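You operate a simulated robot arm through the tools that you are given. There is no shell and no other tool.

You run a simulated robot arm. Do the job below in one go: nothing can be reset, and whatever is moved stays where it is left.

TASK
Set the rule's stop to the card's length and lay the blue cord in.
Fine: free the red lock knob first, lock it again once the display shows the card's figure; stopper between block and fork. Where these are worked on the way, their far stop is far enough and under half their travel is too little: red lock knob.

Only the result counts: the job must be done as asked and must still hold three seconds after the hand-in. Knocking over, shifting, dropping, spilling or breaking anything else fails it. Lids that push on must go on centred and level and be pressed home; caps that screw on are set level and turned clockwise until they are tight.

THE ROBOT
A 7-joint arm with a two-finger gripper, fixed in place. Base frame: the origin is on the floor under the middle of its stand, x ahead of it, y to its left, z up. Readings come in m, degrees, newtons and seconds.
With the tool pointing down near the work surface it reaches from about 0.38 to 0.78 m from the base axis. Its first joint turns from -143.0 to 143.0 degrees. Payload 2.45 kg.
The tool frame sits at the grasp point between the pads (the TCP): z along the fingers, y along the line on which they close. The tips reach 0.026 m beyond it. The gripper opens to 0.096 m; its body begins 0.069 m behind the TCP.
Orientation is told as [roll, pitch, yaw] about the base's x, y, z axes, in that order, counted from this pose: with the fingers straight down and closing along the base's y, the tool's x points along the base's -x, its y along +y and its z along -z.

THE INTERFACE
- The arm moves only by the tool step_arm. Its argument "rows" is a list of rows, each a list of 7 numbers: the shift along the base's x, y, z in m, then the turn, a rotation vector about the base's x, y, z in degrees, then the finger opening in m, from 0 to 0.096. In form: [[tx, ty, tz, ax, ay, az, hand], ...]. A call has 1 to 20 rows; each row shifts and turns the commanded pose from where the row before left it. Each row takes 0.2 s and may step no farther than 0.05 m and 8.6 degrees from the row before; otherwise, or with a gripper value out of range, the whole call is refused. A pose out of reach is approached as far as the arm can. The call stops where the force on the tool passes 90 N (or 10 N more than at its start, if that is more) or the arm is blocked; 0.2 s more then pass. The fingers move at their own pace (about 0.05 m/s each) and stop on an object; they squeeze with about 39 N. The grip force told is the motor's: it shows also when the fingers shut on nothing. Time passes only in rows, and 0.2 s behind the last, so rows that do not move let the fingers close. The reply holds the time, the measured pose of the TCP, the force on the tool along the base axes, the opening and the grip force, in the units named above and with some noise, with the torque about the TCP (base axes, N m) and any sound that the robot's microphone picked up.
- Cameras (640 x 400 px; columns grow to the right, rows downward): "scene" is fixed at [0.0495, -0.4992, 1.3116]; the picture's right is [0.77, -0.64, 0.00], its down [-0.30, -0.36, -0.88] and it looks along [0.57, 0.68, -0.47] (base axes); focal length 328 px, centre (320, 200). "wrist" rides on the gripper at [0.082, 0.003, -0.098] in the tool frame; the picture's right is [-0.04, 1.00, 0.00], its down [-0.73, -0.03, -0.68] and it looks along [-0.68, -0.03, 0.73] (tool axes); focal length 256 px, centre (320, 200).
- get_image(camera): a new picture of that camera. It takes no simulated time.
- raise_lower(by): slides the trunk up (or, below 0, down) by that many m; the arm rides with it, the base frame stays. It gives what a move gives, with no picture.
- measure_at(camera, pixels): for up to 12 pixels [column, row] of the newest picture of that camera ("zoom" is the newest enlarged one), the place [x, y, z] in the base frame of the surface seen there, good to about 0.002 m. It takes no simulated time.
- inspect(camera, box): a new picture of the part [left, top, right, bottom] of that camera's present view, enlarged. It takes no simulated time.
- finish_job(): hands the job in; it is judged then, once.

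Unless the task says otherwise, let go and move clear before handing in.

The tools are called after "Emit:" as name(argument=value, ...) on one line, values as JSON. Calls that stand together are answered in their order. step_arm: Moves the arm, as the interface text tells. Its arguments: {"type":"object","properties":{"rows":{"type":"array","items":{"type":"array","items":{"type":"number"}}}},"required":["rows"]} The other tools are called the same way: raise_lower (by) moves the trunk up or down; get_image (camera) takes a picture; measure_at (camera, pixels) gives the place of the surface under pixels of a picture; inspect (camera, box) takes an enlarged picture of a part of a camera's view; finish_job () hands the job in.

At the start:

```text
t: 0.0
eef_pos: [0.4569, 0.2668, 1.1389]
tool_rot: [0.0, 0.0, 0.1]
wrist_force: [-0.7, 0.4, 0.3]
torque: [0.0, -0.02, 0.01]
opening: 0.096
grasp_force: 0.1
trunk travel left (down, up): [-0.55, 0.09]
```

scene: 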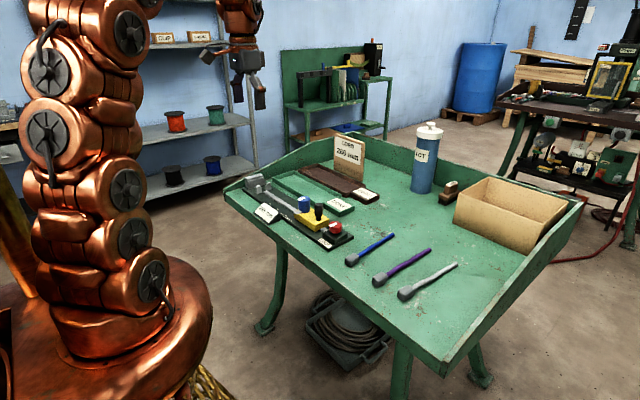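
wrist: 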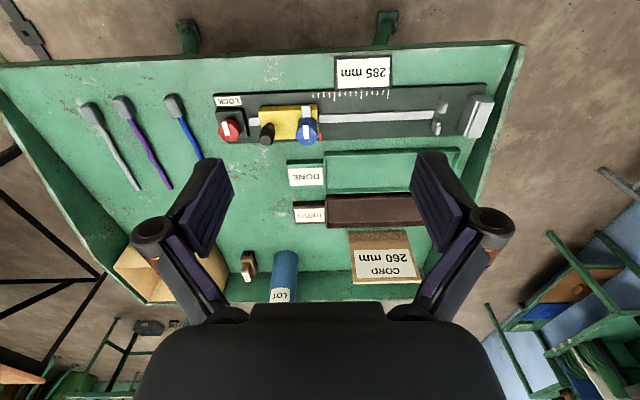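

The wrist picture shows a rule with a red lock knob (230,130), a yellow slide with a black and a blue knob, a display reading "285 mm" and a card "CORD 260 mm". I'll look closer at these before moving.

Emit:
inspect(camera="wrist", box=[200, 50, 510, 240])

Emit:
inspect(camera="scene", box=[220, 120, 400, 260])

Emit:
inspect(camera="wrist", box=[60, 60, 240, 220])

```text
2.06 times, centred on (355, 145) of wrist
```

zoom: 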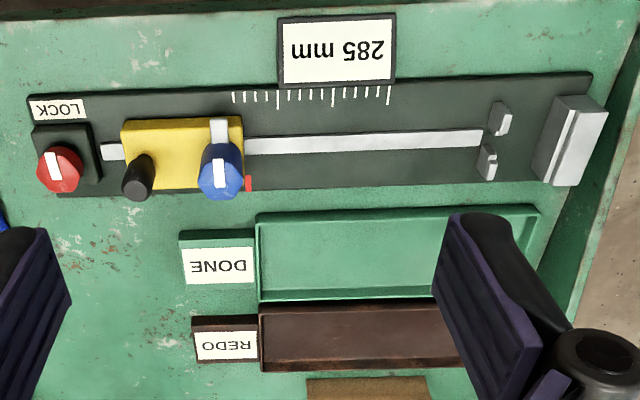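

```text
2.86 times, centred on (310, 190) of scene
```

zoom: 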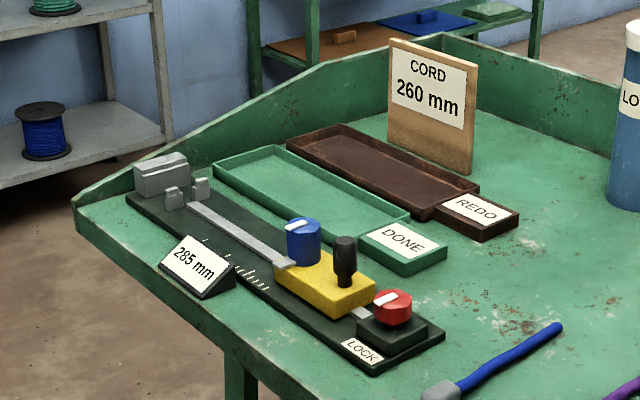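

```text
2.50 times, centred on (150, 140) of wrist
```

zoom: 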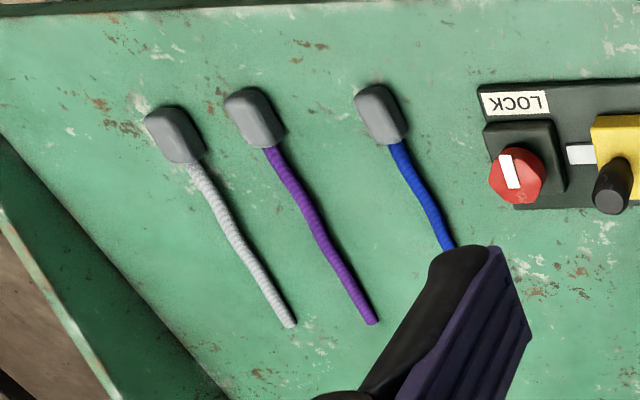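

The card reads 260 mm while the display reads 285 mm; I'll measure the key features on the rule, the knobs and the blue cord.

Emit:
get_image(camera="wrist")

Emit:
measure_at(camera="wrist", pixels=[[228, 131], [266, 131], [307, 127], [280, 118], [437, 108], [437, 128], [478, 117], [175, 103], [190, 133], [200, 156], [380, 118], [360, 70]])

Emit:
inspect(camera="wrist", box=[205, 85, 345, 155])

Emit:
inspect(camera="wrist", box=[400, 85, 520, 155])

Emit:
inspect(camera="scene", box=[280, 180, 360, 250])

```text
taken
```

wrist: 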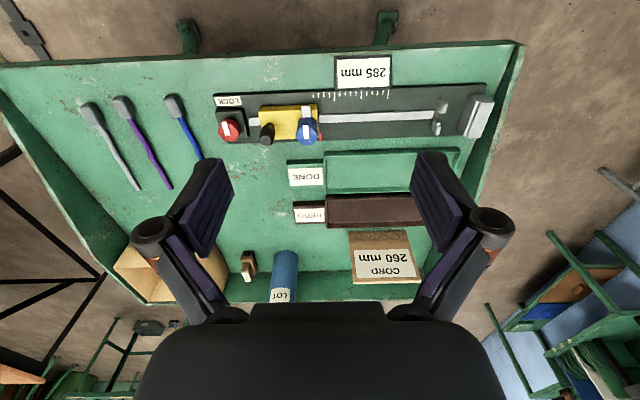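

```text
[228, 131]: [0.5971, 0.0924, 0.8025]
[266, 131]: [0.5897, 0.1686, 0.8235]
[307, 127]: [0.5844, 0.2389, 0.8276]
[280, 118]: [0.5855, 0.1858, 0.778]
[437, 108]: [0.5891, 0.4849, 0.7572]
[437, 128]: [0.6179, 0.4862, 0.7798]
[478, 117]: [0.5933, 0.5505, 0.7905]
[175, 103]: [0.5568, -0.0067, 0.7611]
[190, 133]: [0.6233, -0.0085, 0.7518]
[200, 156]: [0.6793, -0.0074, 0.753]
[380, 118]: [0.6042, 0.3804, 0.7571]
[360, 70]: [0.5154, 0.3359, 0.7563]
```

```text
4.57 times, centred on (275, 120) of wrist
```

zoom: 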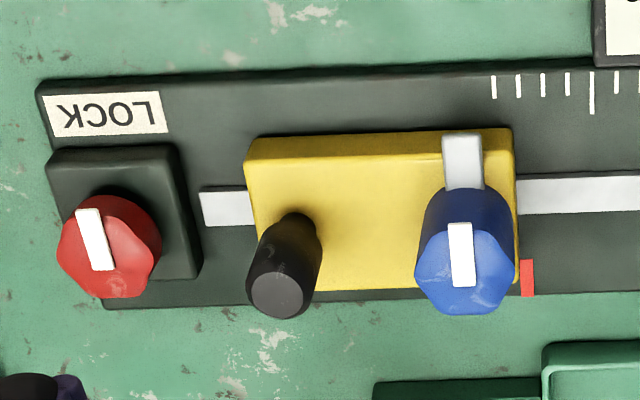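

```text
5.33 times, centred on (460, 120) of wrist
```

zoom: 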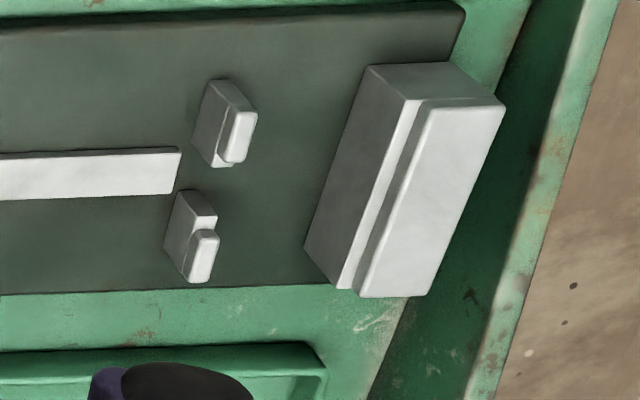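

```text
5.71 times, centred on (320, 215) of scene
```

zoom: 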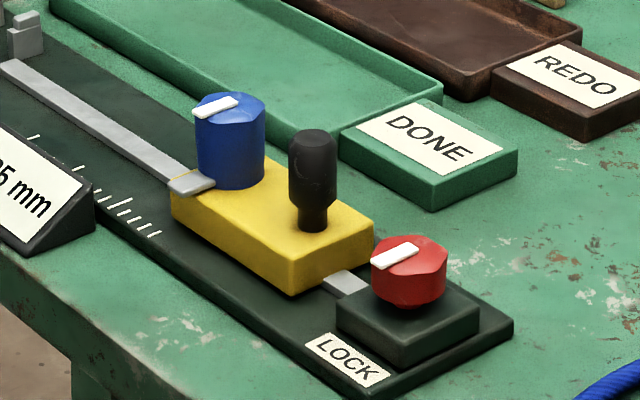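

The carriage's front edge is at y≈0.25 and the block's face is at y≈0.535, so 285 mm is the gap between them and the stop has to go about 25 mm toward +y. I'll lower the trunk to bring the camera and hand closer.

Emit:
raise_lower(by=-0.2)

Emit:
get_image(camera="wrist")

Emit:
get_image(camera="scene")

```text
t: 2.2
eef_pos: [0.4574, 0.2666, 0.9374]
tool_rot: [0.0, 0.0, 0.0]
wrist_force: [0.3, 0.3, 0.0]
torque: [0.04, 0.01, -0.01]
opening: 0.0961
grasp_force: 0.0
trunk travel left (down, up): [-0.35, 0.29]
```

```text
taken
```

wrist: 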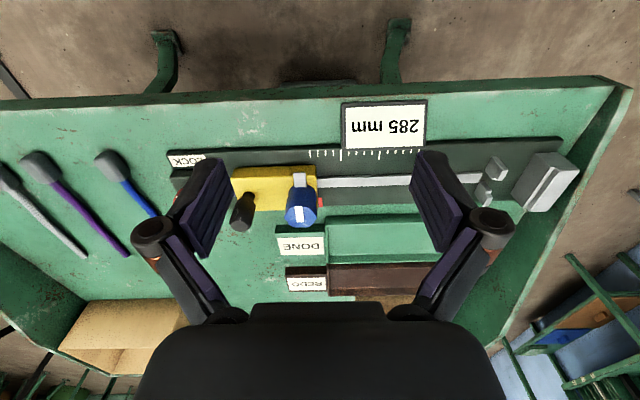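

```text
taken
```

scene: 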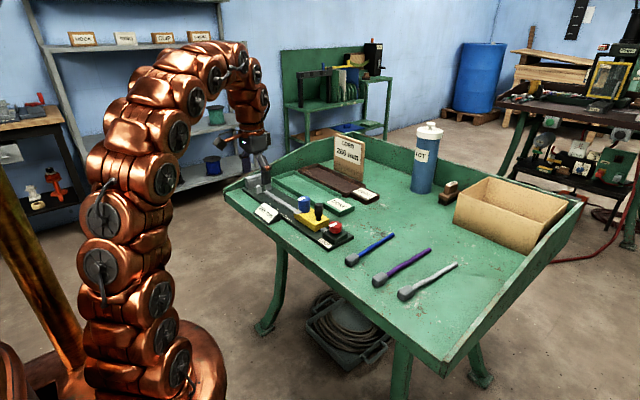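

The trunk move went as expected and the hand is clear of everything. I'll shift toward -y to view the red knob and the whole blue cord.

Emit:
step_arm(rows=[[0, -0.04, 0, 0, 0, 0, 0.096], [0, -0.04, 0, 0, 0, 0, 0.096], [0, -0.04, 0, 0, 0, 0, 0.096], [0, -0.04, 0, 0, 0, 0, 0.096], [0, -0.04, 0, 0, 0, 0, 0.096]])

Emit:
get_image(camera="wrist")

Emit:
inspect(camera="wrist", box=[200, 100, 440, 250])

```text
t: 3.4
eef_pos: [0.4579, 0.0655, 0.9364]
tool_rot: [-0.1, 0.0, -0.1]
wrist_force: [0.3, 0.9, -0.2]
torque: [-0.05, 0.04, 0.02]
opening: 0.0959
grasp_force: 0.1
trunk travel left (down, up): [-0.35, 0.29]
```

```text
taken
```

wrist: 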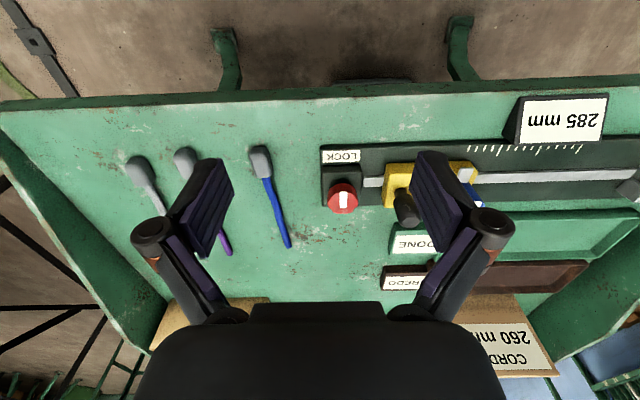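

```text
2.67 times, centred on (320, 175) of wrist
```

zoom: 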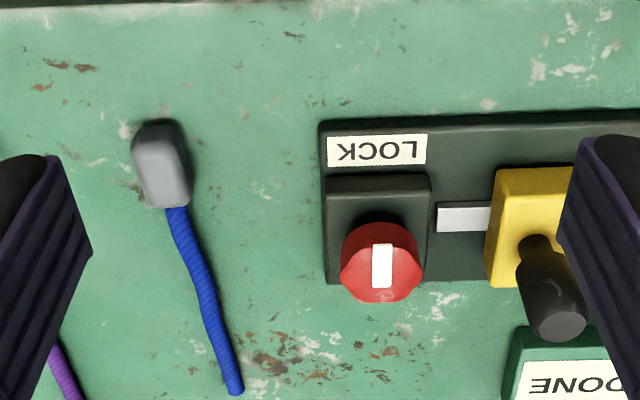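

Emit:
measure_at(camera="zoom", pixels=[[160, 130], [140, 150], [185, 165], [165, 195], [155, 160], [178, 212], [205, 280], [225, 340], [238, 388], [382, 265], [352, 270], [412, 265]])

Emit:
inspect(camera="wrist", box=[310, 140, 400, 220])

```text
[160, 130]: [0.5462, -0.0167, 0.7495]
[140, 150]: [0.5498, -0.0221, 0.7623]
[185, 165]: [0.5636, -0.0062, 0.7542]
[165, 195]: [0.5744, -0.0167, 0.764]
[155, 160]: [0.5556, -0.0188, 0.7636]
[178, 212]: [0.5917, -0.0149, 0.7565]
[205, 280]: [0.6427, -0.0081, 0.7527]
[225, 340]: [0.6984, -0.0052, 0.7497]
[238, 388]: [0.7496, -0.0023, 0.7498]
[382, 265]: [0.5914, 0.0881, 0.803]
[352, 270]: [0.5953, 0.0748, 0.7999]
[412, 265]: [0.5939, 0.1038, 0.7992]
```

```text
5.00 times, centred on (355, 180) of wrist
```

zoom: 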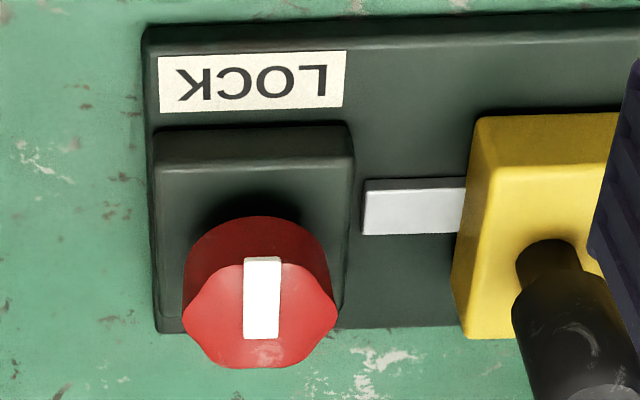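

The blue cord lies with its grey stopper near (0.556,-0.015) and its tail running to about (0.750,-0.002); the red knob's white bar points at -x, toward LOCK. I'll measure the knob, its housing and the black handle more finely.

Emit:
measure_at(camera="zoom", pixels=[[262, 262], [262, 350], [190, 300], [330, 300], [220, 230], [310, 240], [200, 150], [340, 150], [165, 320], [340, 310], [415, 205], [570, 380]])

Emit:
inspect(camera="scene", box=[310, 210, 360, 250])

```text
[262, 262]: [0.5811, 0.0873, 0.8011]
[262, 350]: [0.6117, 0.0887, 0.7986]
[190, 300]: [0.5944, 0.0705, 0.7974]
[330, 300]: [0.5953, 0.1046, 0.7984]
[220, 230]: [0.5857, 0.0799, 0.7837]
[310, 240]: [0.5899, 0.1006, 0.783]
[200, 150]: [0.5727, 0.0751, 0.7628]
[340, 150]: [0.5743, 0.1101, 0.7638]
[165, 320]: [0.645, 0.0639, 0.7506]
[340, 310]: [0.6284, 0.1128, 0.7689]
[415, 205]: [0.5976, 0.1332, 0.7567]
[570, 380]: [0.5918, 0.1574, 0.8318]
```

```text
10.00 times, centred on (335, 230) of scene
```

zoom: 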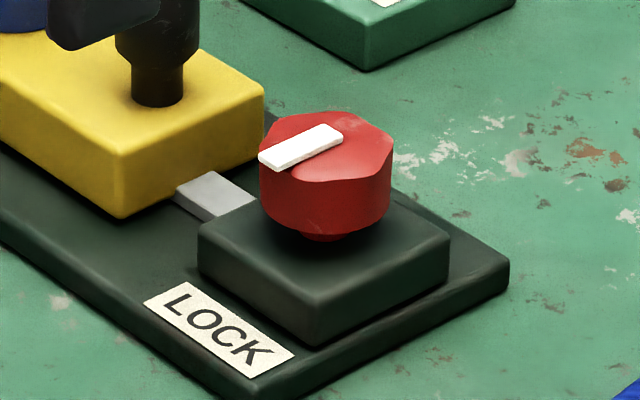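

The knob is centred at about (0.597, 0.088), with its top at z≈0.799 and the housing top at ≈0.769. I'll move above it, part-close the fingers and check alignment.

Emit:
step_arm(rows=[[0.035, 0.0056, 0, 0, 0, 0, 0.065], [0.035, 0.0056, 0, 0, 0, 0, 0.065], [0.035, 0.0056, 0, 0, 0, 0, 0.065], [0.034, 0.0056, 0, 0, 0, 0, 0.065], [0, 0, -0.04, 0, 0, 0, 0.065], [0, 0, -0.04, 0, 0, 0, 0.065], [0, 0, 0, 0, 0, 0, 0.065]])

Emit:
get_image(camera="wrist")

Emit:
get_image(camera="scene")

```text
t: 5.0
eef_pos: [0.5986, 0.089, 0.8539]
tool_rot: [0.0, 0.1, 0.0]
wrist_force: [-0.4, -0.3, 0.4]
torque: [0.01, 0.02, 0.0]
opening: 0.0649
grasp_force: 0.2
trunk travel left (down, up): [-0.35, 0.29]
```

```text
taken
```

wrist: 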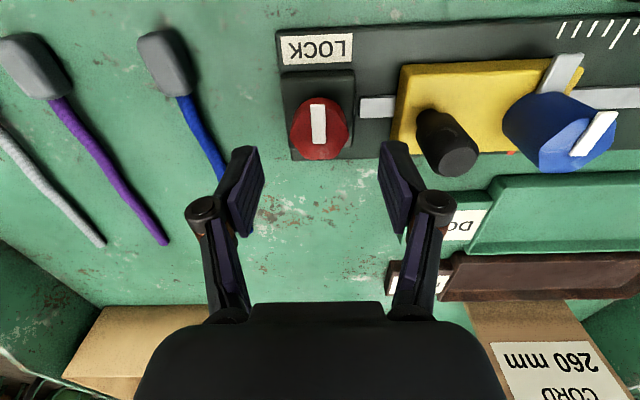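

```text
taken
```

scene: 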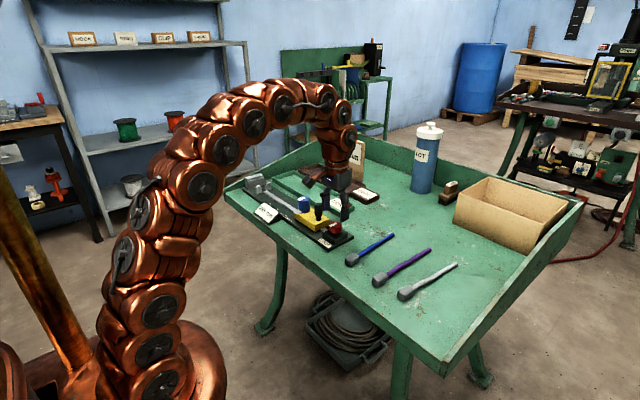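

The knob (320,125) is centred between the fingers, which clear the black handle. I'll descend to z≈0.805 and close on it.

Emit:
step_arm(rows=[[-0.0015, -0.001, -0.02, 0, 0, 0, 0.065], [0, 0, -0.02, 0, 0, 0, 0.065], [0, 0, -0.009, 0, 0, 0, 0.065], [0, 0, 0, 0, 0, 0, 0.065]])

Emit:
get_image(camera="wrist")

Emit:
inspect(camera="scene", box=[290, 190, 370, 255])

```text
t: 6.0
eef_pos: [0.5969, 0.0866, 0.8071]
tool_rot: [0.0, 0.0, -0.1]
wrist_force: [0.3, 0.5, 0.5]
torque: [-0.01, -0.03, -0.02]
opening: 0.0651
grasp_force: 0.1
trunk travel left (down, up): [-0.35, 0.29]
```

```text
taken
```

wrist: 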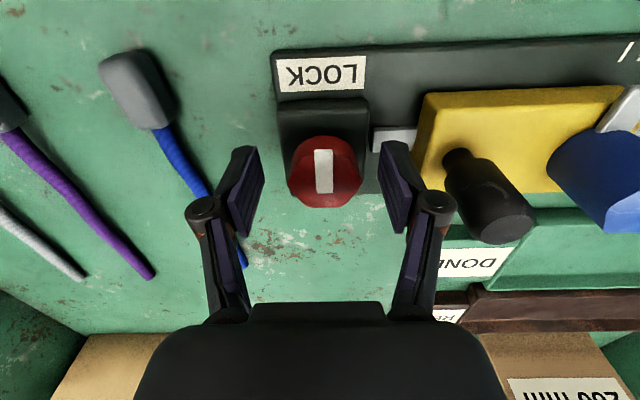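

```text
6.15 times, centred on (330, 222) of scene
```

zoom: 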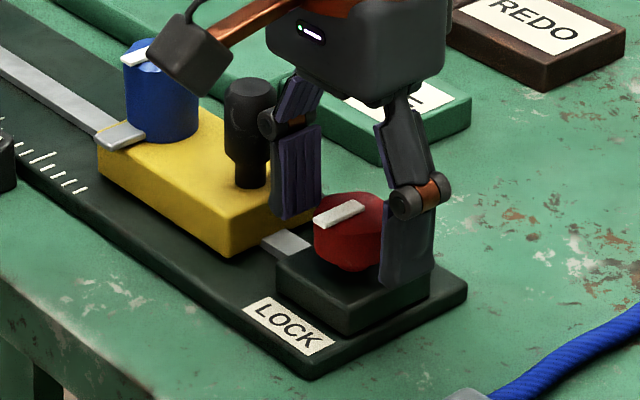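

Both fingers straddle the red knob with clearance, so I'll close on it.

Emit:
step_arm(rows=[[0, 0.001, -0.001, 0, 0, 0, 0.04], [0, 0, 0, 0, 0, 0, 0.02], [0, 0, 0, 0, 0, 0, 0.02], [0, 0, 0, 0, 0, 0, 0.02]])

Emit:
get_image(camera="wrist")

```text
t: 7.0
eef_pos: [0.5975, 0.0881, 0.8068]
tool_rot: [0.1, 0.0, -0.1]
wrist_force: [1.6, 5.3, 2.4]
torque: [0.27, -0.02, 0.02]
opening: 0.0374
grasp_force: 45.4
trunk travel left (down, up): [-0.35, 0.29]
```

```text
taken
```

wrist: 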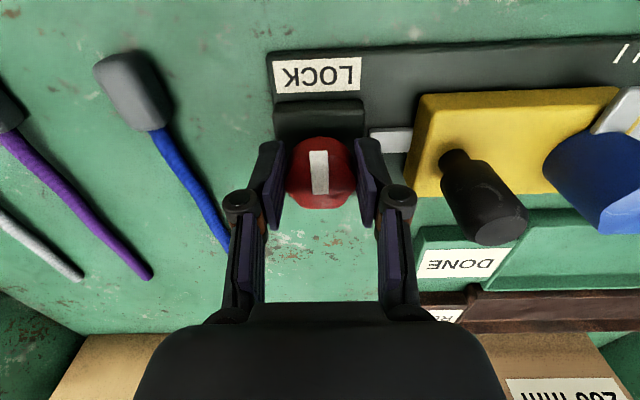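

The knob is held (opening 0.0374). I'll try a small counter-clockwise turn and read the torque.

Emit:
step_arm(rows=[[0, 0.0005, 0, 0, 0, 4, 0.02], [0, 0, 0, 0, 0, 4, 0.02]])

Emit:
get_image(camera="wrist")

```text
t: 7.6
eef_pos: [0.5959, 0.0877, 0.8073]
tool_rot: [0.0, 0.0, 8.0]
wrist_force: [10.6, -5.6, -7.1]
torque: [-0.17, -0.33, -0.04]
opening: 0.0376
grasp_force: 45.4
trunk travel left (down, up): [-0.35, 0.29]
```

```text
taken
```

wrist: 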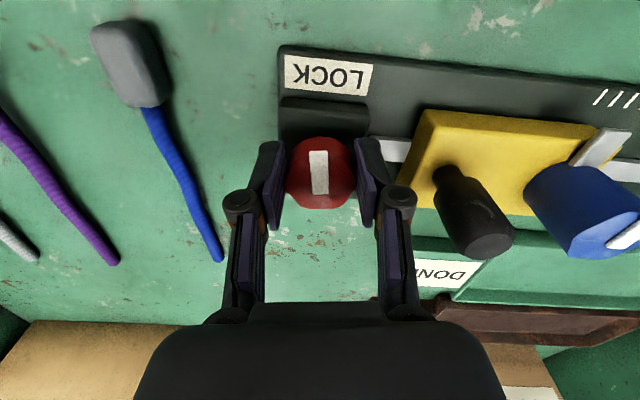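

The white bar turned with the hand at low torque (-0.04 N m), so counter-clockwise is free. I'll continue while watching torque.

Emit:
step_arm(rows=[[0.001, 0, 0, 0, 0, 7, 0.02], [0, -0.0003, 0, 0, 0, 7, 0.02], [0, 0, 0, 0, 0, 7, 0.02]])

```text
t: 8.4
eef_pos: [0.5964, 0.086, 0.8065]
tool_rot: [0.0, 0.2, 29.1]
wrist_force: [5.6, -38.0, -14.4]
torque: [-0.23, -0.35, -0.21]
opening: 0.0373
grasp_force: 44.8
trunk travel left (down, up): [-0.35, 0.29]
```

Torque stays modest, but a side force of -38 N in y shows my grip is off the knob's axis by a few mm in x. I'll open the fingers and look so I can regrip centred.

Emit:
step_arm(rows=[[0, 0, 0, 0, 0, 0, 0.055], [0, 0, 0, 0, 0, 0, 0.055], [0, 0, 0, 0, 0, 0, 0.055]])

Emit:
get_image(camera="wrist")

Emit:
inspect(camera="wrist", box=[260, 110, 380, 220])

```text
t: 9.2
eef_pos: [0.5957, 0.0891, 0.8066]
tool_rot: [0.0, 0.0, 29.0]
wrist_force: [-0.2, 0.0, 0.1]
torque: [-0.01, 0.02, -0.01]
opening: 0.0548
grasp_force: 0.0
trunk travel left (down, up): [-0.35, 0.29]
```

```text
taken
```

wrist: 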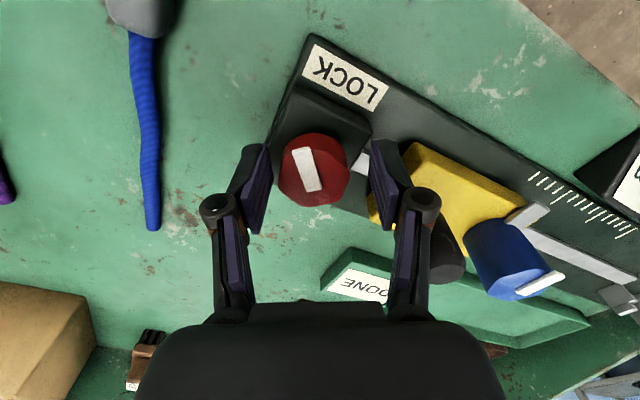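

```text
3.64 times, centred on (320, 165) of wrist
```

zoom: 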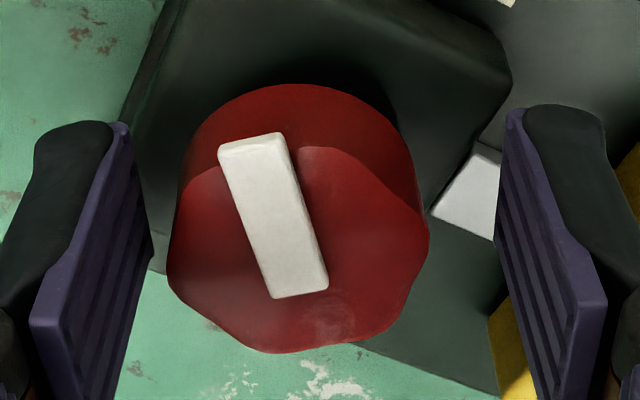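

Emit:
measure_at(camera="zoom", pixels=[[252, 150], [300, 285], [172, 270], [425, 240], [290, 345], [330, 155], [290, 240], [380, 320], [210, 330], [345, 195]])

```text
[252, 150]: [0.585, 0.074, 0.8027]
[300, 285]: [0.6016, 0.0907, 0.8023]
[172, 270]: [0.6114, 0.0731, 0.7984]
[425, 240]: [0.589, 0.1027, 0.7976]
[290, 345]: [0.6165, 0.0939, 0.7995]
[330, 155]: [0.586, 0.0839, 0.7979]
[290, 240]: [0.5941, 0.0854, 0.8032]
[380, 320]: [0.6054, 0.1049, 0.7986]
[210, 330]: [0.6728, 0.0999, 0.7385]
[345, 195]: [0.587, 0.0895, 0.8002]
```

The bar now runs from (0.602,0.091) to (0.585,0.074), so the knob has turned about 45° and its axis is near (0.600,0.088). I'll recentre, regrip and turn further.

Emit:
step_arm(rows=[[0.0043, -0.001, 0, 0, 0, 0, 0.055], [0, 0, 0, 0, 0, 0, 0.03], [0, 0, 0, 0, 0, 0, 0.02], [0, 0, 0, 0, 0, 0, 0.02]])

Emit:
inspect(camera="wrist", box=[240, 110, 400, 220])

```text
t: 10.2
eef_pos: [0.5998, 0.0876, 0.8081]
tool_rot: [0.0, 0.1, 28.9]
wrist_force: [2.6, -5.1, 2.6]
torque: [-0.2, 0.01, 0.0]
opening: 0.0369
grasp_force: 43.2
trunk travel left (down, up): [-0.35, 0.29]
```

```text
3.64 times, centred on (320, 165) of wrist
```

zoom: 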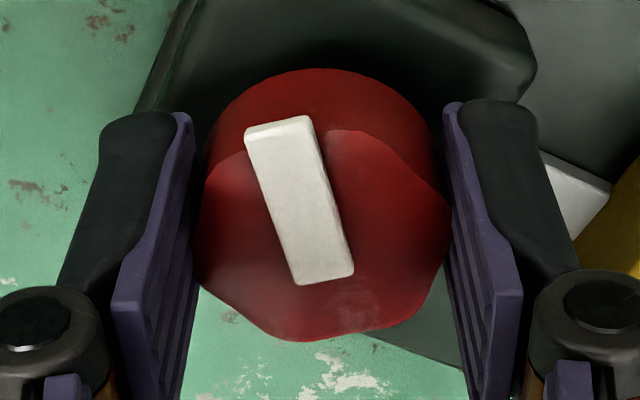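

The grip is now centred with small side forces; I'll turn 21° further counter-clockwise.

Emit:
step_arm(rows=[[0, 0, 0, 0, 0, 7, 0.02], [0, 0, 0, 0, 0, 7, 0.02], [0, 0, 0, 0, 0, 7, 0.02]])

Emit:
inspect(camera="wrist", box=[240, 110, 400, 220])

```text
t: 11.0
eef_pos: [0.601, 0.0866, 0.8075]
tool_rot: [0.0, 0.1, 50.0]
wrist_force: [-0.7, -13.9, 3.3]
torque: [-0.14, -0.24, 0.0]
opening: 0.0366
grasp_force: 44.9
trunk travel left (down, up): [-0.35, 0.29]
```

```text
3.64 times, centred on (320, 165) of wrist
```

zoom: 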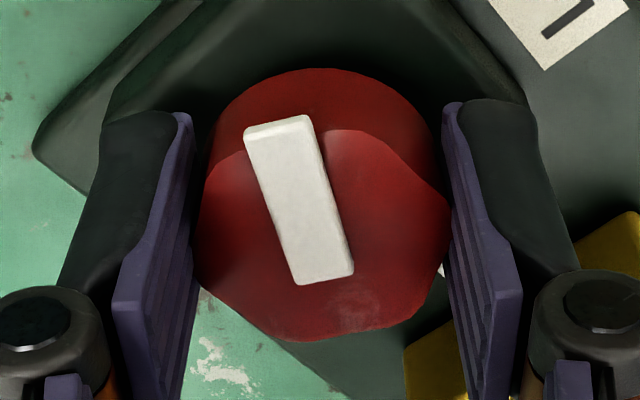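

The knob follows with no torque; I'll keep going toward the far stop.

Emit:
step_arm(rows=[[0, 0, 0, 0, 0, 7, 0.02], [0, 0, 0, 0, 0, 7, 0.02], [0, 0, 0, 0, 0, 7, 0.02]])

Emit:
inspect(camera="wrist", box=[240, 110, 400, 220])

```text
t: 11.8
eef_pos: [0.6023, 0.0876, 0.8086]
tool_rot: [-0.1, 0.0, 71.0]
wrist_force: [12.7, -19.8, 5.4]
torque: [-0.95, -0.35, -0.05]
opening: 0.0366
grasp_force: 44.6
trunk travel left (down, up): [-0.35, 0.29]
```

```text
3.64 times, centred on (320, 165) of wrist
```

zoom: 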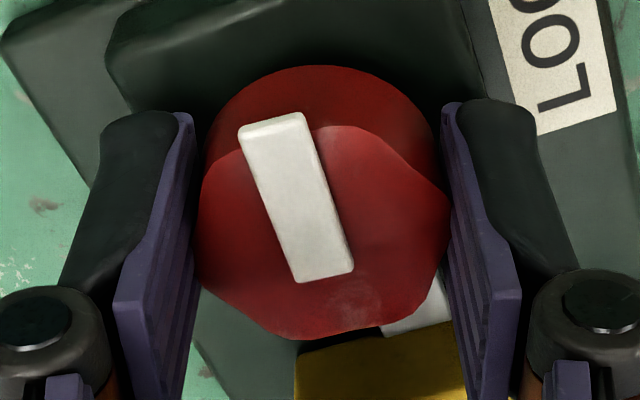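

Still following at low torque; I'll continue in smaller steps.

Emit:
step_arm(rows=[[0, 0, 0, 0, 0, 6, 0.02], [0, 0, 0, 0, 0, 6, 0.02]])

Emit:
inspect(camera="wrist", box=[240, 110, 400, 220])

```text
t: 12.4
eef_pos: [0.602, 0.0882, 0.8084]
tool_rot: [0.0, -0.1, 82.8]
wrist_force: [24.5, -19.7, 8.6]
torque: [-0.35, -0.55, -1.22]
opening: 0.0367
grasp_force: 45.3
trunk travel left (down, up): [-0.35, 0.29]
```

```text
3.64 times, centred on (320, 165) of wrist
```

zoom: 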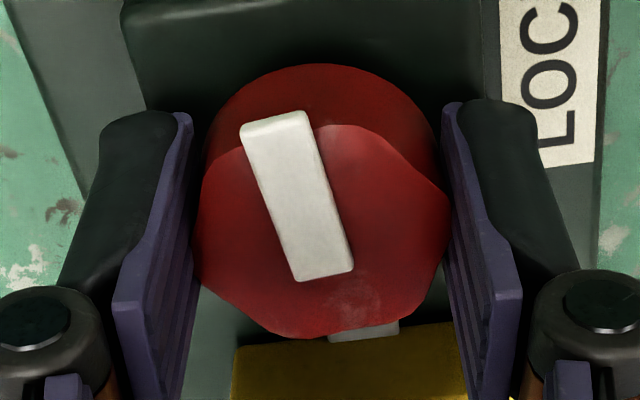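

Torque about z jumped to -1.22 N m, so the knob is at its far stop. I'll release it, lift clear, and turn the hand back.

Emit:
step_arm(rows=[[0, 0, 0, 0, 0, -1, 0.02], [0, 0, 0, 0, 0, 0, 0.06], [0, 0, 0, 0, 0, 0, 0.06], [0, 0, 0.02, 0, 0, 0, 0.06], [0, 0, 0.04, 0, 0, 0, 0.06], [0, 0, 0.04, 0, 0, 0, 0.06], [0, 0, 0, 0, 0, -8, 0.06], [0, 0, 0, 0, 0, -8, 0.06], [0, 0, 0, 0, 0, -8, 0.06], [0, 0, 0, 0, 0, -8, 0.06], [0, 0, 0, 0, 0, -8, 0.06], [0, 0, 0, 0, 0, -8, 0.06], [0, 0, 0, 0, 0, -8, 0.06], [0, 0, 0, 0, 0, -8, 0.06], [0, 0, 0, 0, 0, -8, 0.06], [0, 0, 0, 0, 0, -8, 0.06], [-0.04, 0.02, 0, 0, 0, -2, 0.06], [-0.04, 0.02, 0, 0, 0, 0, 0.06], [0, 0, 0, 0, 0, 0, 0.06]])

Emit:
get_image(camera="wrist")

Emit:
inspect(camera="wrist", box=[220, 100, 420, 225])

```text
t: 16.4
eef_pos: [0.5164, 0.1261, 0.9068]
tool_rot: [0.0, 0.0, -0.1]
wrist_force: [1.4, -0.2, -0.5]
torque: [0.0, 0.0, 0.0]
opening: 0.06
grasp_force: 0.1
trunk travel left (down, up): [-0.35, 0.29]
```

```text
taken
```

wrist: 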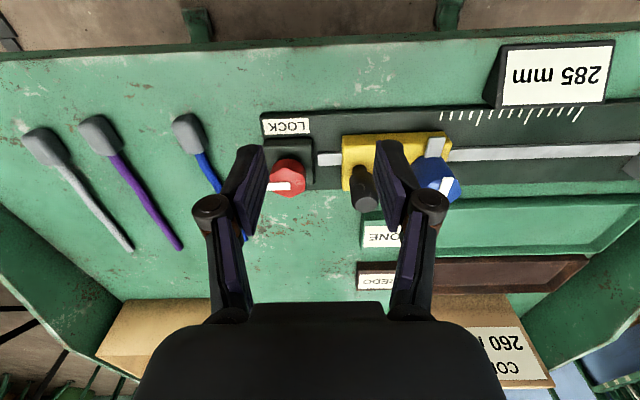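

```text
3.20 times, centred on (320, 162) of wrist
```

zoom: 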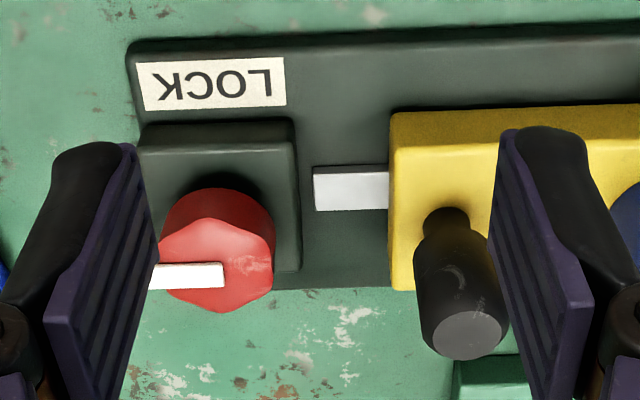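

The red knob's bar now points along -y, a 90° turn, so it's free. I'll move over to view the black handle and blue knob.

Emit:
step_arm(rows=[[-0.01, 0.04, 0, 0, 0, 0, 0.09], [-0.01, 0.035, 0, 0, 0, 0, 0.09], [0, 0, 0, 0, 0, 0, 0.09]])

Emit:
get_image(camera="wrist")

Emit:
inspect(camera="wrist", box=[220, 110, 420, 225])

```text
t: 17.2
eef_pos: [0.4984, 0.2026, 0.9076]
tool_rot: [0.1, 0.0, -0.1]
wrist_force: [-0.4, 0.0, 0.2]
torque: [0.01, 0.0, 0.01]
opening: 0.09
grasp_force: 0.0
trunk travel left (down, up): [-0.35, 0.29]
```

```text
taken
```

wrist: 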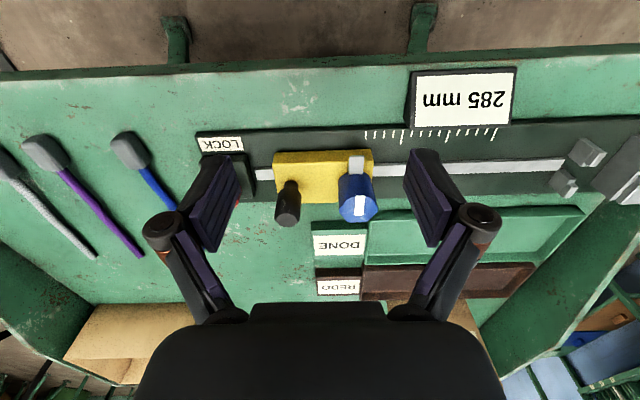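

```text
3.20 times, centred on (320, 168) of wrist
```

zoom: 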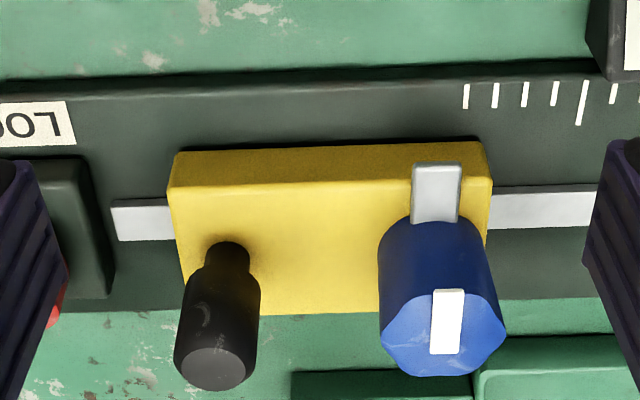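

Emit:
measure_at(camera="zoom", pixels=[[216, 366], [180, 340], [258, 340], [216, 300], [228, 258], [175, 190], [490, 190], [437, 190], [445, 320], [385, 340], [500, 335], [436, 170]])

Emit:
inspect(camera="scene", box=[280, 185, 350, 240])

```text
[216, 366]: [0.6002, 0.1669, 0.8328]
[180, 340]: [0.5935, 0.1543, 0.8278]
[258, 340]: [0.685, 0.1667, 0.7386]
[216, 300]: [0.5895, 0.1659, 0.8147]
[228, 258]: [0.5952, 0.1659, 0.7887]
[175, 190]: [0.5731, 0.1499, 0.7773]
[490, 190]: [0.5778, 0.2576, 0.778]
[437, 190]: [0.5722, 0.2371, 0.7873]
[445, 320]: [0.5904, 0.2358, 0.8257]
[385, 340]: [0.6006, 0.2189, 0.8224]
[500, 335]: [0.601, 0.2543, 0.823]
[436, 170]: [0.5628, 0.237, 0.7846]
```

```text
7.27 times, centred on (315, 212) of scene
```

zoom: 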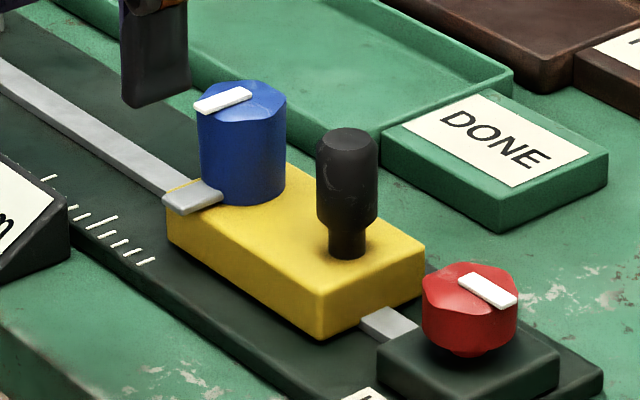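

The black handle is centred near (0.600, 0.1665), spanning z≈0.795–0.833, and the carriage top is at 0.778. I'll move over it with the fingers at 0.05 and check before descending.

Emit:
step_arm(rows=[[0.034, -0.012, 0, 0, 0, 0, 0.048], [0.034, -0.012, 0, 0, 0, 0, 0.048], [0.0336, -0.012, 0, 0, 0, 0, 0.048], [0, 0, -0.03, 0, 0, 0, 0.048], [0, 0, 0, 0, 0, 0, 0.048]])

Emit:
get_image(camera="wrist")

Emit:
inspect(camera="scene", box=[280, 165, 370, 240])

```text
t: 18.4
eef_pos: [0.603, 0.1671, 0.8748]
tool_rot: [0.0, 0.0, 0.0]
wrist_force: [0.2, 0.1, 0.4]
torque: [-0.02, 0.01, -0.01]
opening: 0.0481
grasp_force: 0.2
trunk travel left (down, up): [-0.35, 0.29]
```

```text
taken
```

wrist: 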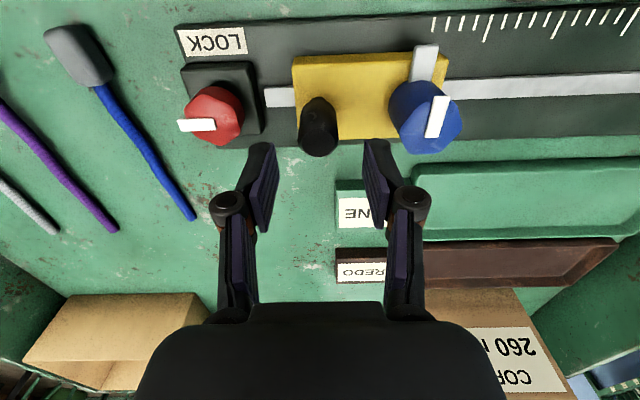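

```text
5.33 times, centred on (325, 202) of scene
```

zoom: 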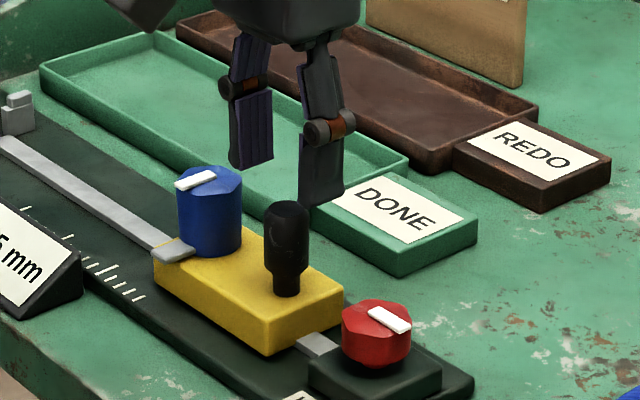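

The handle (318,130) sits centred between the fingers. I'll descend to z≈0.824 and close on the handle.

Emit:
step_arm(rows=[[-0.002, 0, -0.025, 0, 0, 0, 0.048], [0, 0, -0.026, 0, 0, 0, 0.048], [0, 0, 0, 0, 0, 0, 0.035], [0, 0, 0, 0, 0, 0, 0.01], [0, 0, 0, 0, 0, 0, 0.01], [0, 0, 0, 0, 0, 0, 0.01]])

Emit:
get_image(camera="wrist")

```text
t: 19.8
eef_pos: [0.5966, 0.1659, 0.8268]
tool_rot: [0.0, 0.1, 0.0]
wrist_force: [-2.2, 0.1, -2.7]
torque: [0.01, 0.09, -0.07]
opening: 0.0254
grasp_force: 45.6
trunk travel left (down, up): [-0.35, 0.29]
```

```text
taken
```

wrist: 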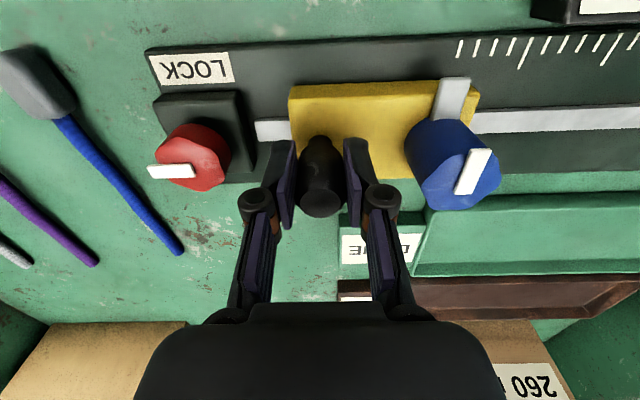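

The handle is gripped (opening 0.0254). I'll try a gentle 10 mm move in +y and watch the force.

Emit:
step_arm(rows=[[0, 0.003, 0, 0, 0, 0, 0.01], [0, 0.003, 0, 0, 0, 0, 0.01], [0, 0.004, 0, 0, 0, 0, 0.01]])

Emit:
inspect(camera="scene", box=[240, 170, 340, 245])

Emit:
get_image(camera="wrist")

```text
t: 20.6
eef_pos: [0.5969, 0.1777, 0.8251]
tool_rot: [-0.1, 0.3, 0.0]
wrist_force: [-21.3, -1.0, -21.6]
torque: [0.02, 0.16, 0.07]
opening: 0.0254
grasp_force: 44.7
trunk travel left (down, up): [-0.35, 0.29]
```

```text
5.33 times, centred on (290, 208) of scene
```

zoom: 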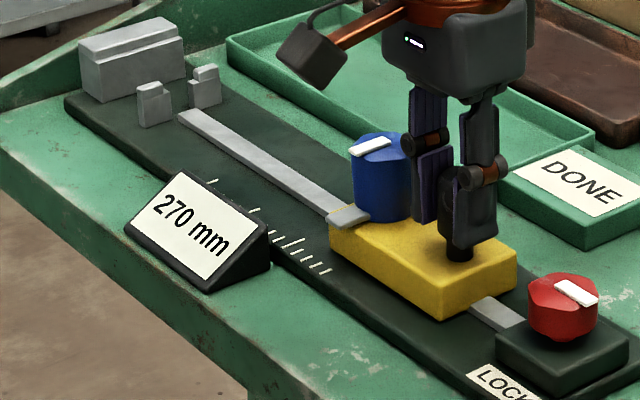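

```text
taken
```

wrist: 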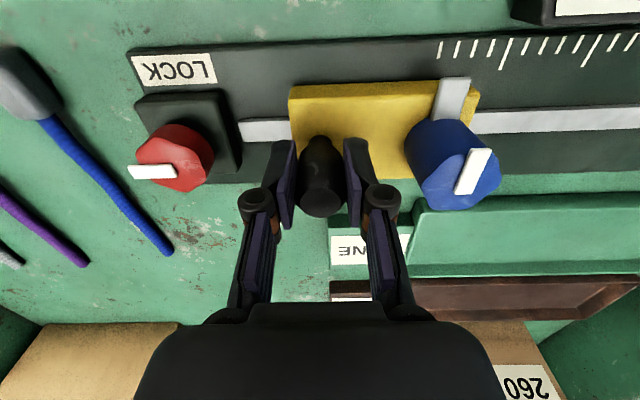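

The display now reads 270 mm after about 12 mm of travel. I'll wait a moment to see whether it settles.

Emit:
step_arm(rows=[[0, 0, 0, 0, 0, 0, 0.01], [0, 0, 0, 0, 0, 0, 0.01]])

Emit:
inspect(camera="scene", box=[240, 195, 300, 240])

```text
t: 21.2
eef_pos: [0.5978, 0.1764, 0.8264]
tool_rot: [-0.1, 0.3, 0.0]
wrist_force: [-28.4, 0.7, -33.2]
torque: [0.01, 0.91, -0.03]
opening: 0.0256
grasp_force: 45.2
trunk travel left (down, up): [-0.35, 0.29]
```

```text
8.89 times, centred on (270, 218) of scene
```

zoom: 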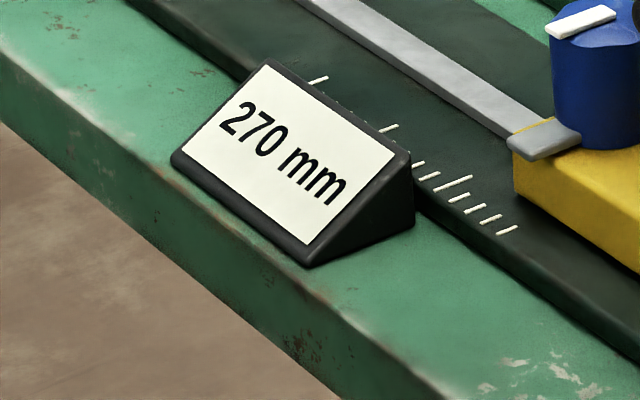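

The reading holds at 270, but the side load on the tool has grown to about -28/-33 N in x/z. I'll open the fingers to unload and see where things sit.

Emit:
step_arm(rows=[[0, 0, 0, 0, 0, 0, 0.045], [0, 0, 0, 0, 0, 0, 0.045], [0, 0, 0, 0, 0, 0, 0.045]])

Emit:
inspect(camera="scene", box=[240, 170, 340, 245])

Emit:
get_image(camera="wrist")

```text
t: 22.0
eef_pos: [0.5995, 0.1777, 0.829]
tool_rot: [-0.1, -0.1, -0.1]
wrist_force: [-0.1, 0.1, 0.4]
torque: [-0.03, -0.02, -0.03]
opening: 0.0449
grasp_force: 0.0
trunk travel left (down, up): [-0.35, 0.29]
```

```text
5.33 times, centred on (290, 208) of scene
```

zoom: 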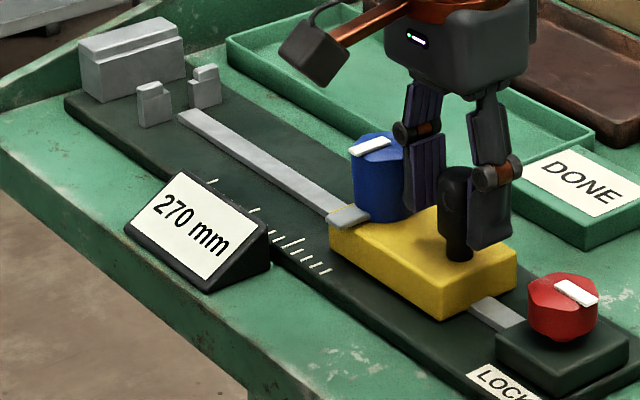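

```text
taken
```

wrist: 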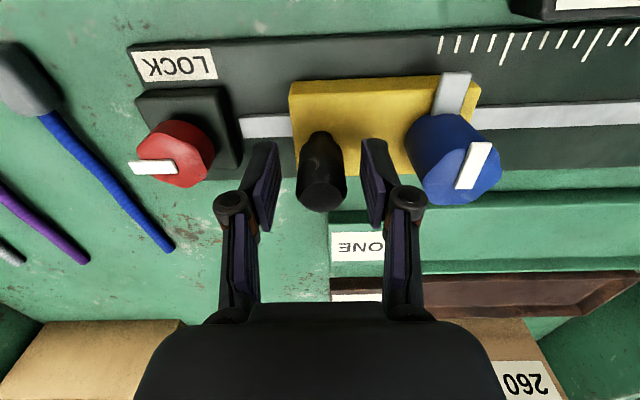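

Emit:
inspect(camera="wrist", box=[280, 20, 640, 220])

Emit:
measure_at(camera="wrist", pixels=[[321, 195], [476, 120], [292, 90], [470, 175], [440, 45], [503, 50], [587, 45], [472, 42], [245, 128], [453, 85]])

```text
1.78 times, centred on (460, 120) of wrist
```

zoom: 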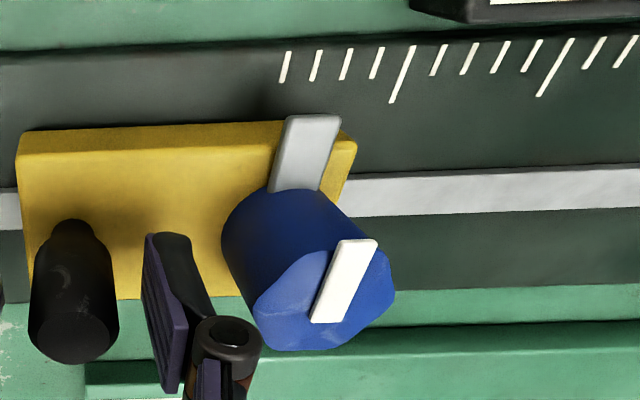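

```text
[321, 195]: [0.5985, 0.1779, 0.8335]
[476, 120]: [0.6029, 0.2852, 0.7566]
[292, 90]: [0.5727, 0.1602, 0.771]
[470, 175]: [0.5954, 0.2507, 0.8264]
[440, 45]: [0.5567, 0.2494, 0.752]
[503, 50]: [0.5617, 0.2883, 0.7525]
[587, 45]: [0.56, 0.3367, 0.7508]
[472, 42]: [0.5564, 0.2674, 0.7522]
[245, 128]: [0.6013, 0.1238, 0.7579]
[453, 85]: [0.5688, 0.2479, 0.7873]
```

The handle is now at y≈0.178 and the display reads 270. I'll regrip it slightly lower and move in small steps, checking the display each time.

Emit:
step_arm(rows=[[0, 0, -0.006, 0, 0, 0, 0.045], [0, 0, 0, 0, 0, 0, 0.02], [0, 0, 0, 0, 0, 0, 0.01], [0, 0, 0, 0, 0, 0, 0.01], [0, 0.002, 0, 0, 0, 0, 0.01], [0, 0.002, 0, 0, 0, 0, 0.01]])

Emit:
inspect(camera="scene", box=[240, 195, 300, 240])

```text
t: 23.4
eef_pos: [0.5988, 0.1807, 0.822]
tool_rot: [0.0, -0.1, -0.2]
wrist_force: [-6.4, -1.0, 9.3]
torque: [-0.06, 0.74, -0.05]
opening: 0.0253
grasp_force: 44.7
trunk travel left (down, up): [-0.35, 0.29]
```

```text
8.89 times, centred on (270, 218) of scene
```

zoom: 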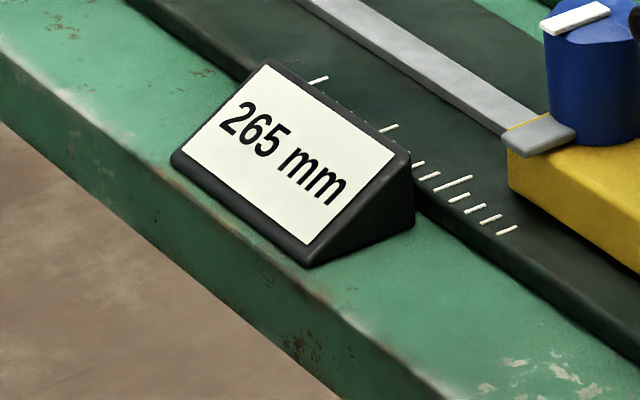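

The display reads 265 after about 4 mm, so it appears to show 5 mm steps. I'll advance in 2 mm increments to find the change-over to 260.

Emit:
step_arm(rows=[[0, 0.002, 0, 0, 0, 0, 0.01], [0, 0, 0, 0, 0, 0, 0.01]])

Emit:
inspect(camera="scene", box=[240, 195, 300, 240])

```text
t: 24.0
eef_pos: [0.5996, 0.1831, 0.8213]
tool_rot: [0.0, 0.0, 0.0]
wrist_force: [-12.1, -0.2, 8.7]
torque: [-0.05, 0.29, 0.01]
opening: 0.0256
grasp_force: 44.9
trunk travel left (down, up): [-0.35, 0.29]
```

```text
8.89 times, centred on (270, 218) of scene
```

zoom: 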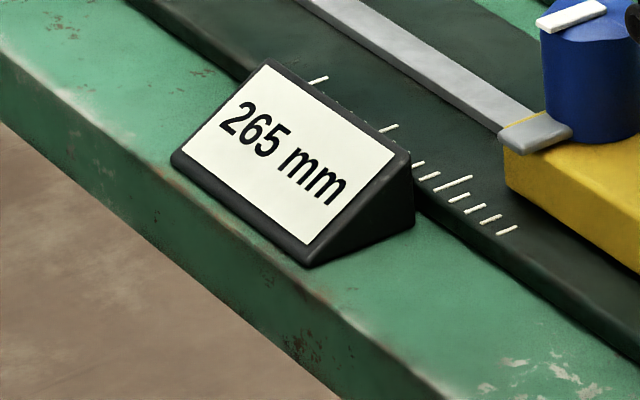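

Emit:
step_arm(rows=[[0, 0.001, 0, 0, 0, 0, 0.01], [0, 0, 0, 0, 0, 0, 0.01]])

Emit:
inspect(camera="scene", box=[240, 195, 300, 240])

```text
t: 24.6
eef_pos: [0.5988, 0.184, 0.8215]
tool_rot: [0.0, 0.0, 0.1]
wrist_force: [-14.1, 0.3, 6.2]
torque: [-0.03, 0.39, 0.02]
opening: 0.0255
grasp_force: 45.2
trunk travel left (down, up): [-0.35, 0.29]
```

```text
8.89 times, centred on (270, 218) of scene
```

zoom: 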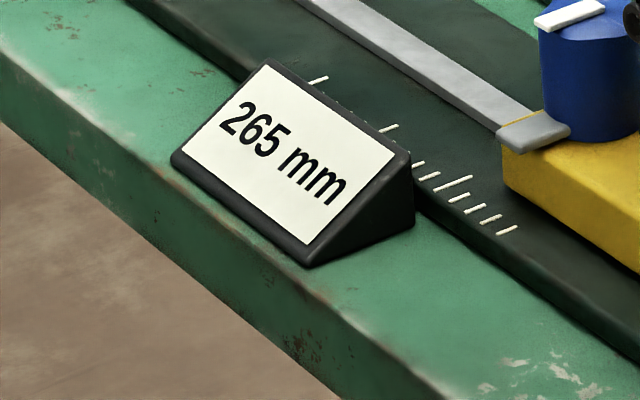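

Emit:
step_arm(rows=[[-0.0005, 0.001, 0, 0, 0, 0, 0.01], [0, 0, 0, 0, 0, 0, 0.01]])

Emit:
inspect(camera="scene", box=[240, 195, 300, 240])

```text
t: 25.2
eef_pos: [0.5974, 0.1855, 0.822]
tool_rot: [0.0, 0.0, 0.1]
wrist_force: [-13.7, -1.1, 8.4]
torque: [-0.05, 0.61, 0.0]
opening: 0.0253
grasp_force: 45.2
trunk travel left (down, up): [-0.35, 0.29]
```

```text
8.89 times, centred on (270, 218) of scene
```

zoom: 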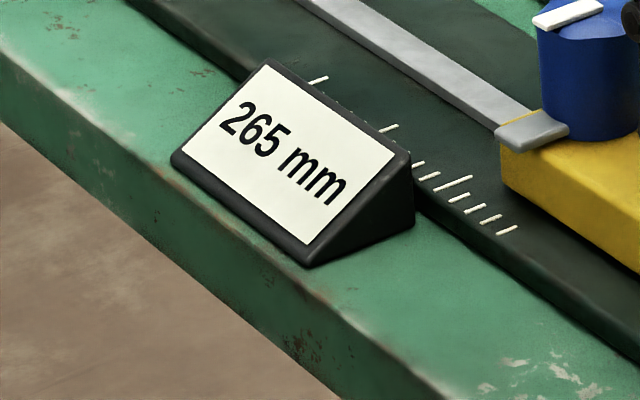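

Emit:
step_arm(rows=[[0, 0.001, 0, 0, 0, 0, 0.01], [0, 0, 0, 0, 0, 0, 0.01]])

Emit:
inspect(camera="scene", box=[240, 195, 300, 240])

```text
t: 25.8
eef_pos: [0.5983, 0.1865, 0.8217]
tool_rot: [0.0, 0.1, 0.0]
wrist_force: [-19.0, -0.4, 3.5]
torque: [0.01, 0.23, 0.05]
opening: 0.0258
grasp_force: 45.2
trunk travel left (down, up): [-0.35, 0.29]
```

```text
8.89 times, centred on (270, 218) of scene
```

zoom: 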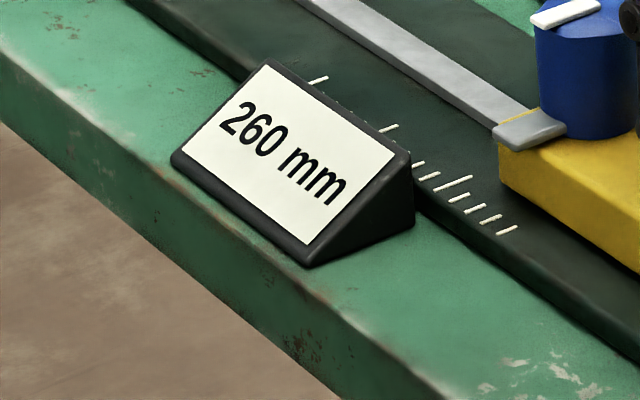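

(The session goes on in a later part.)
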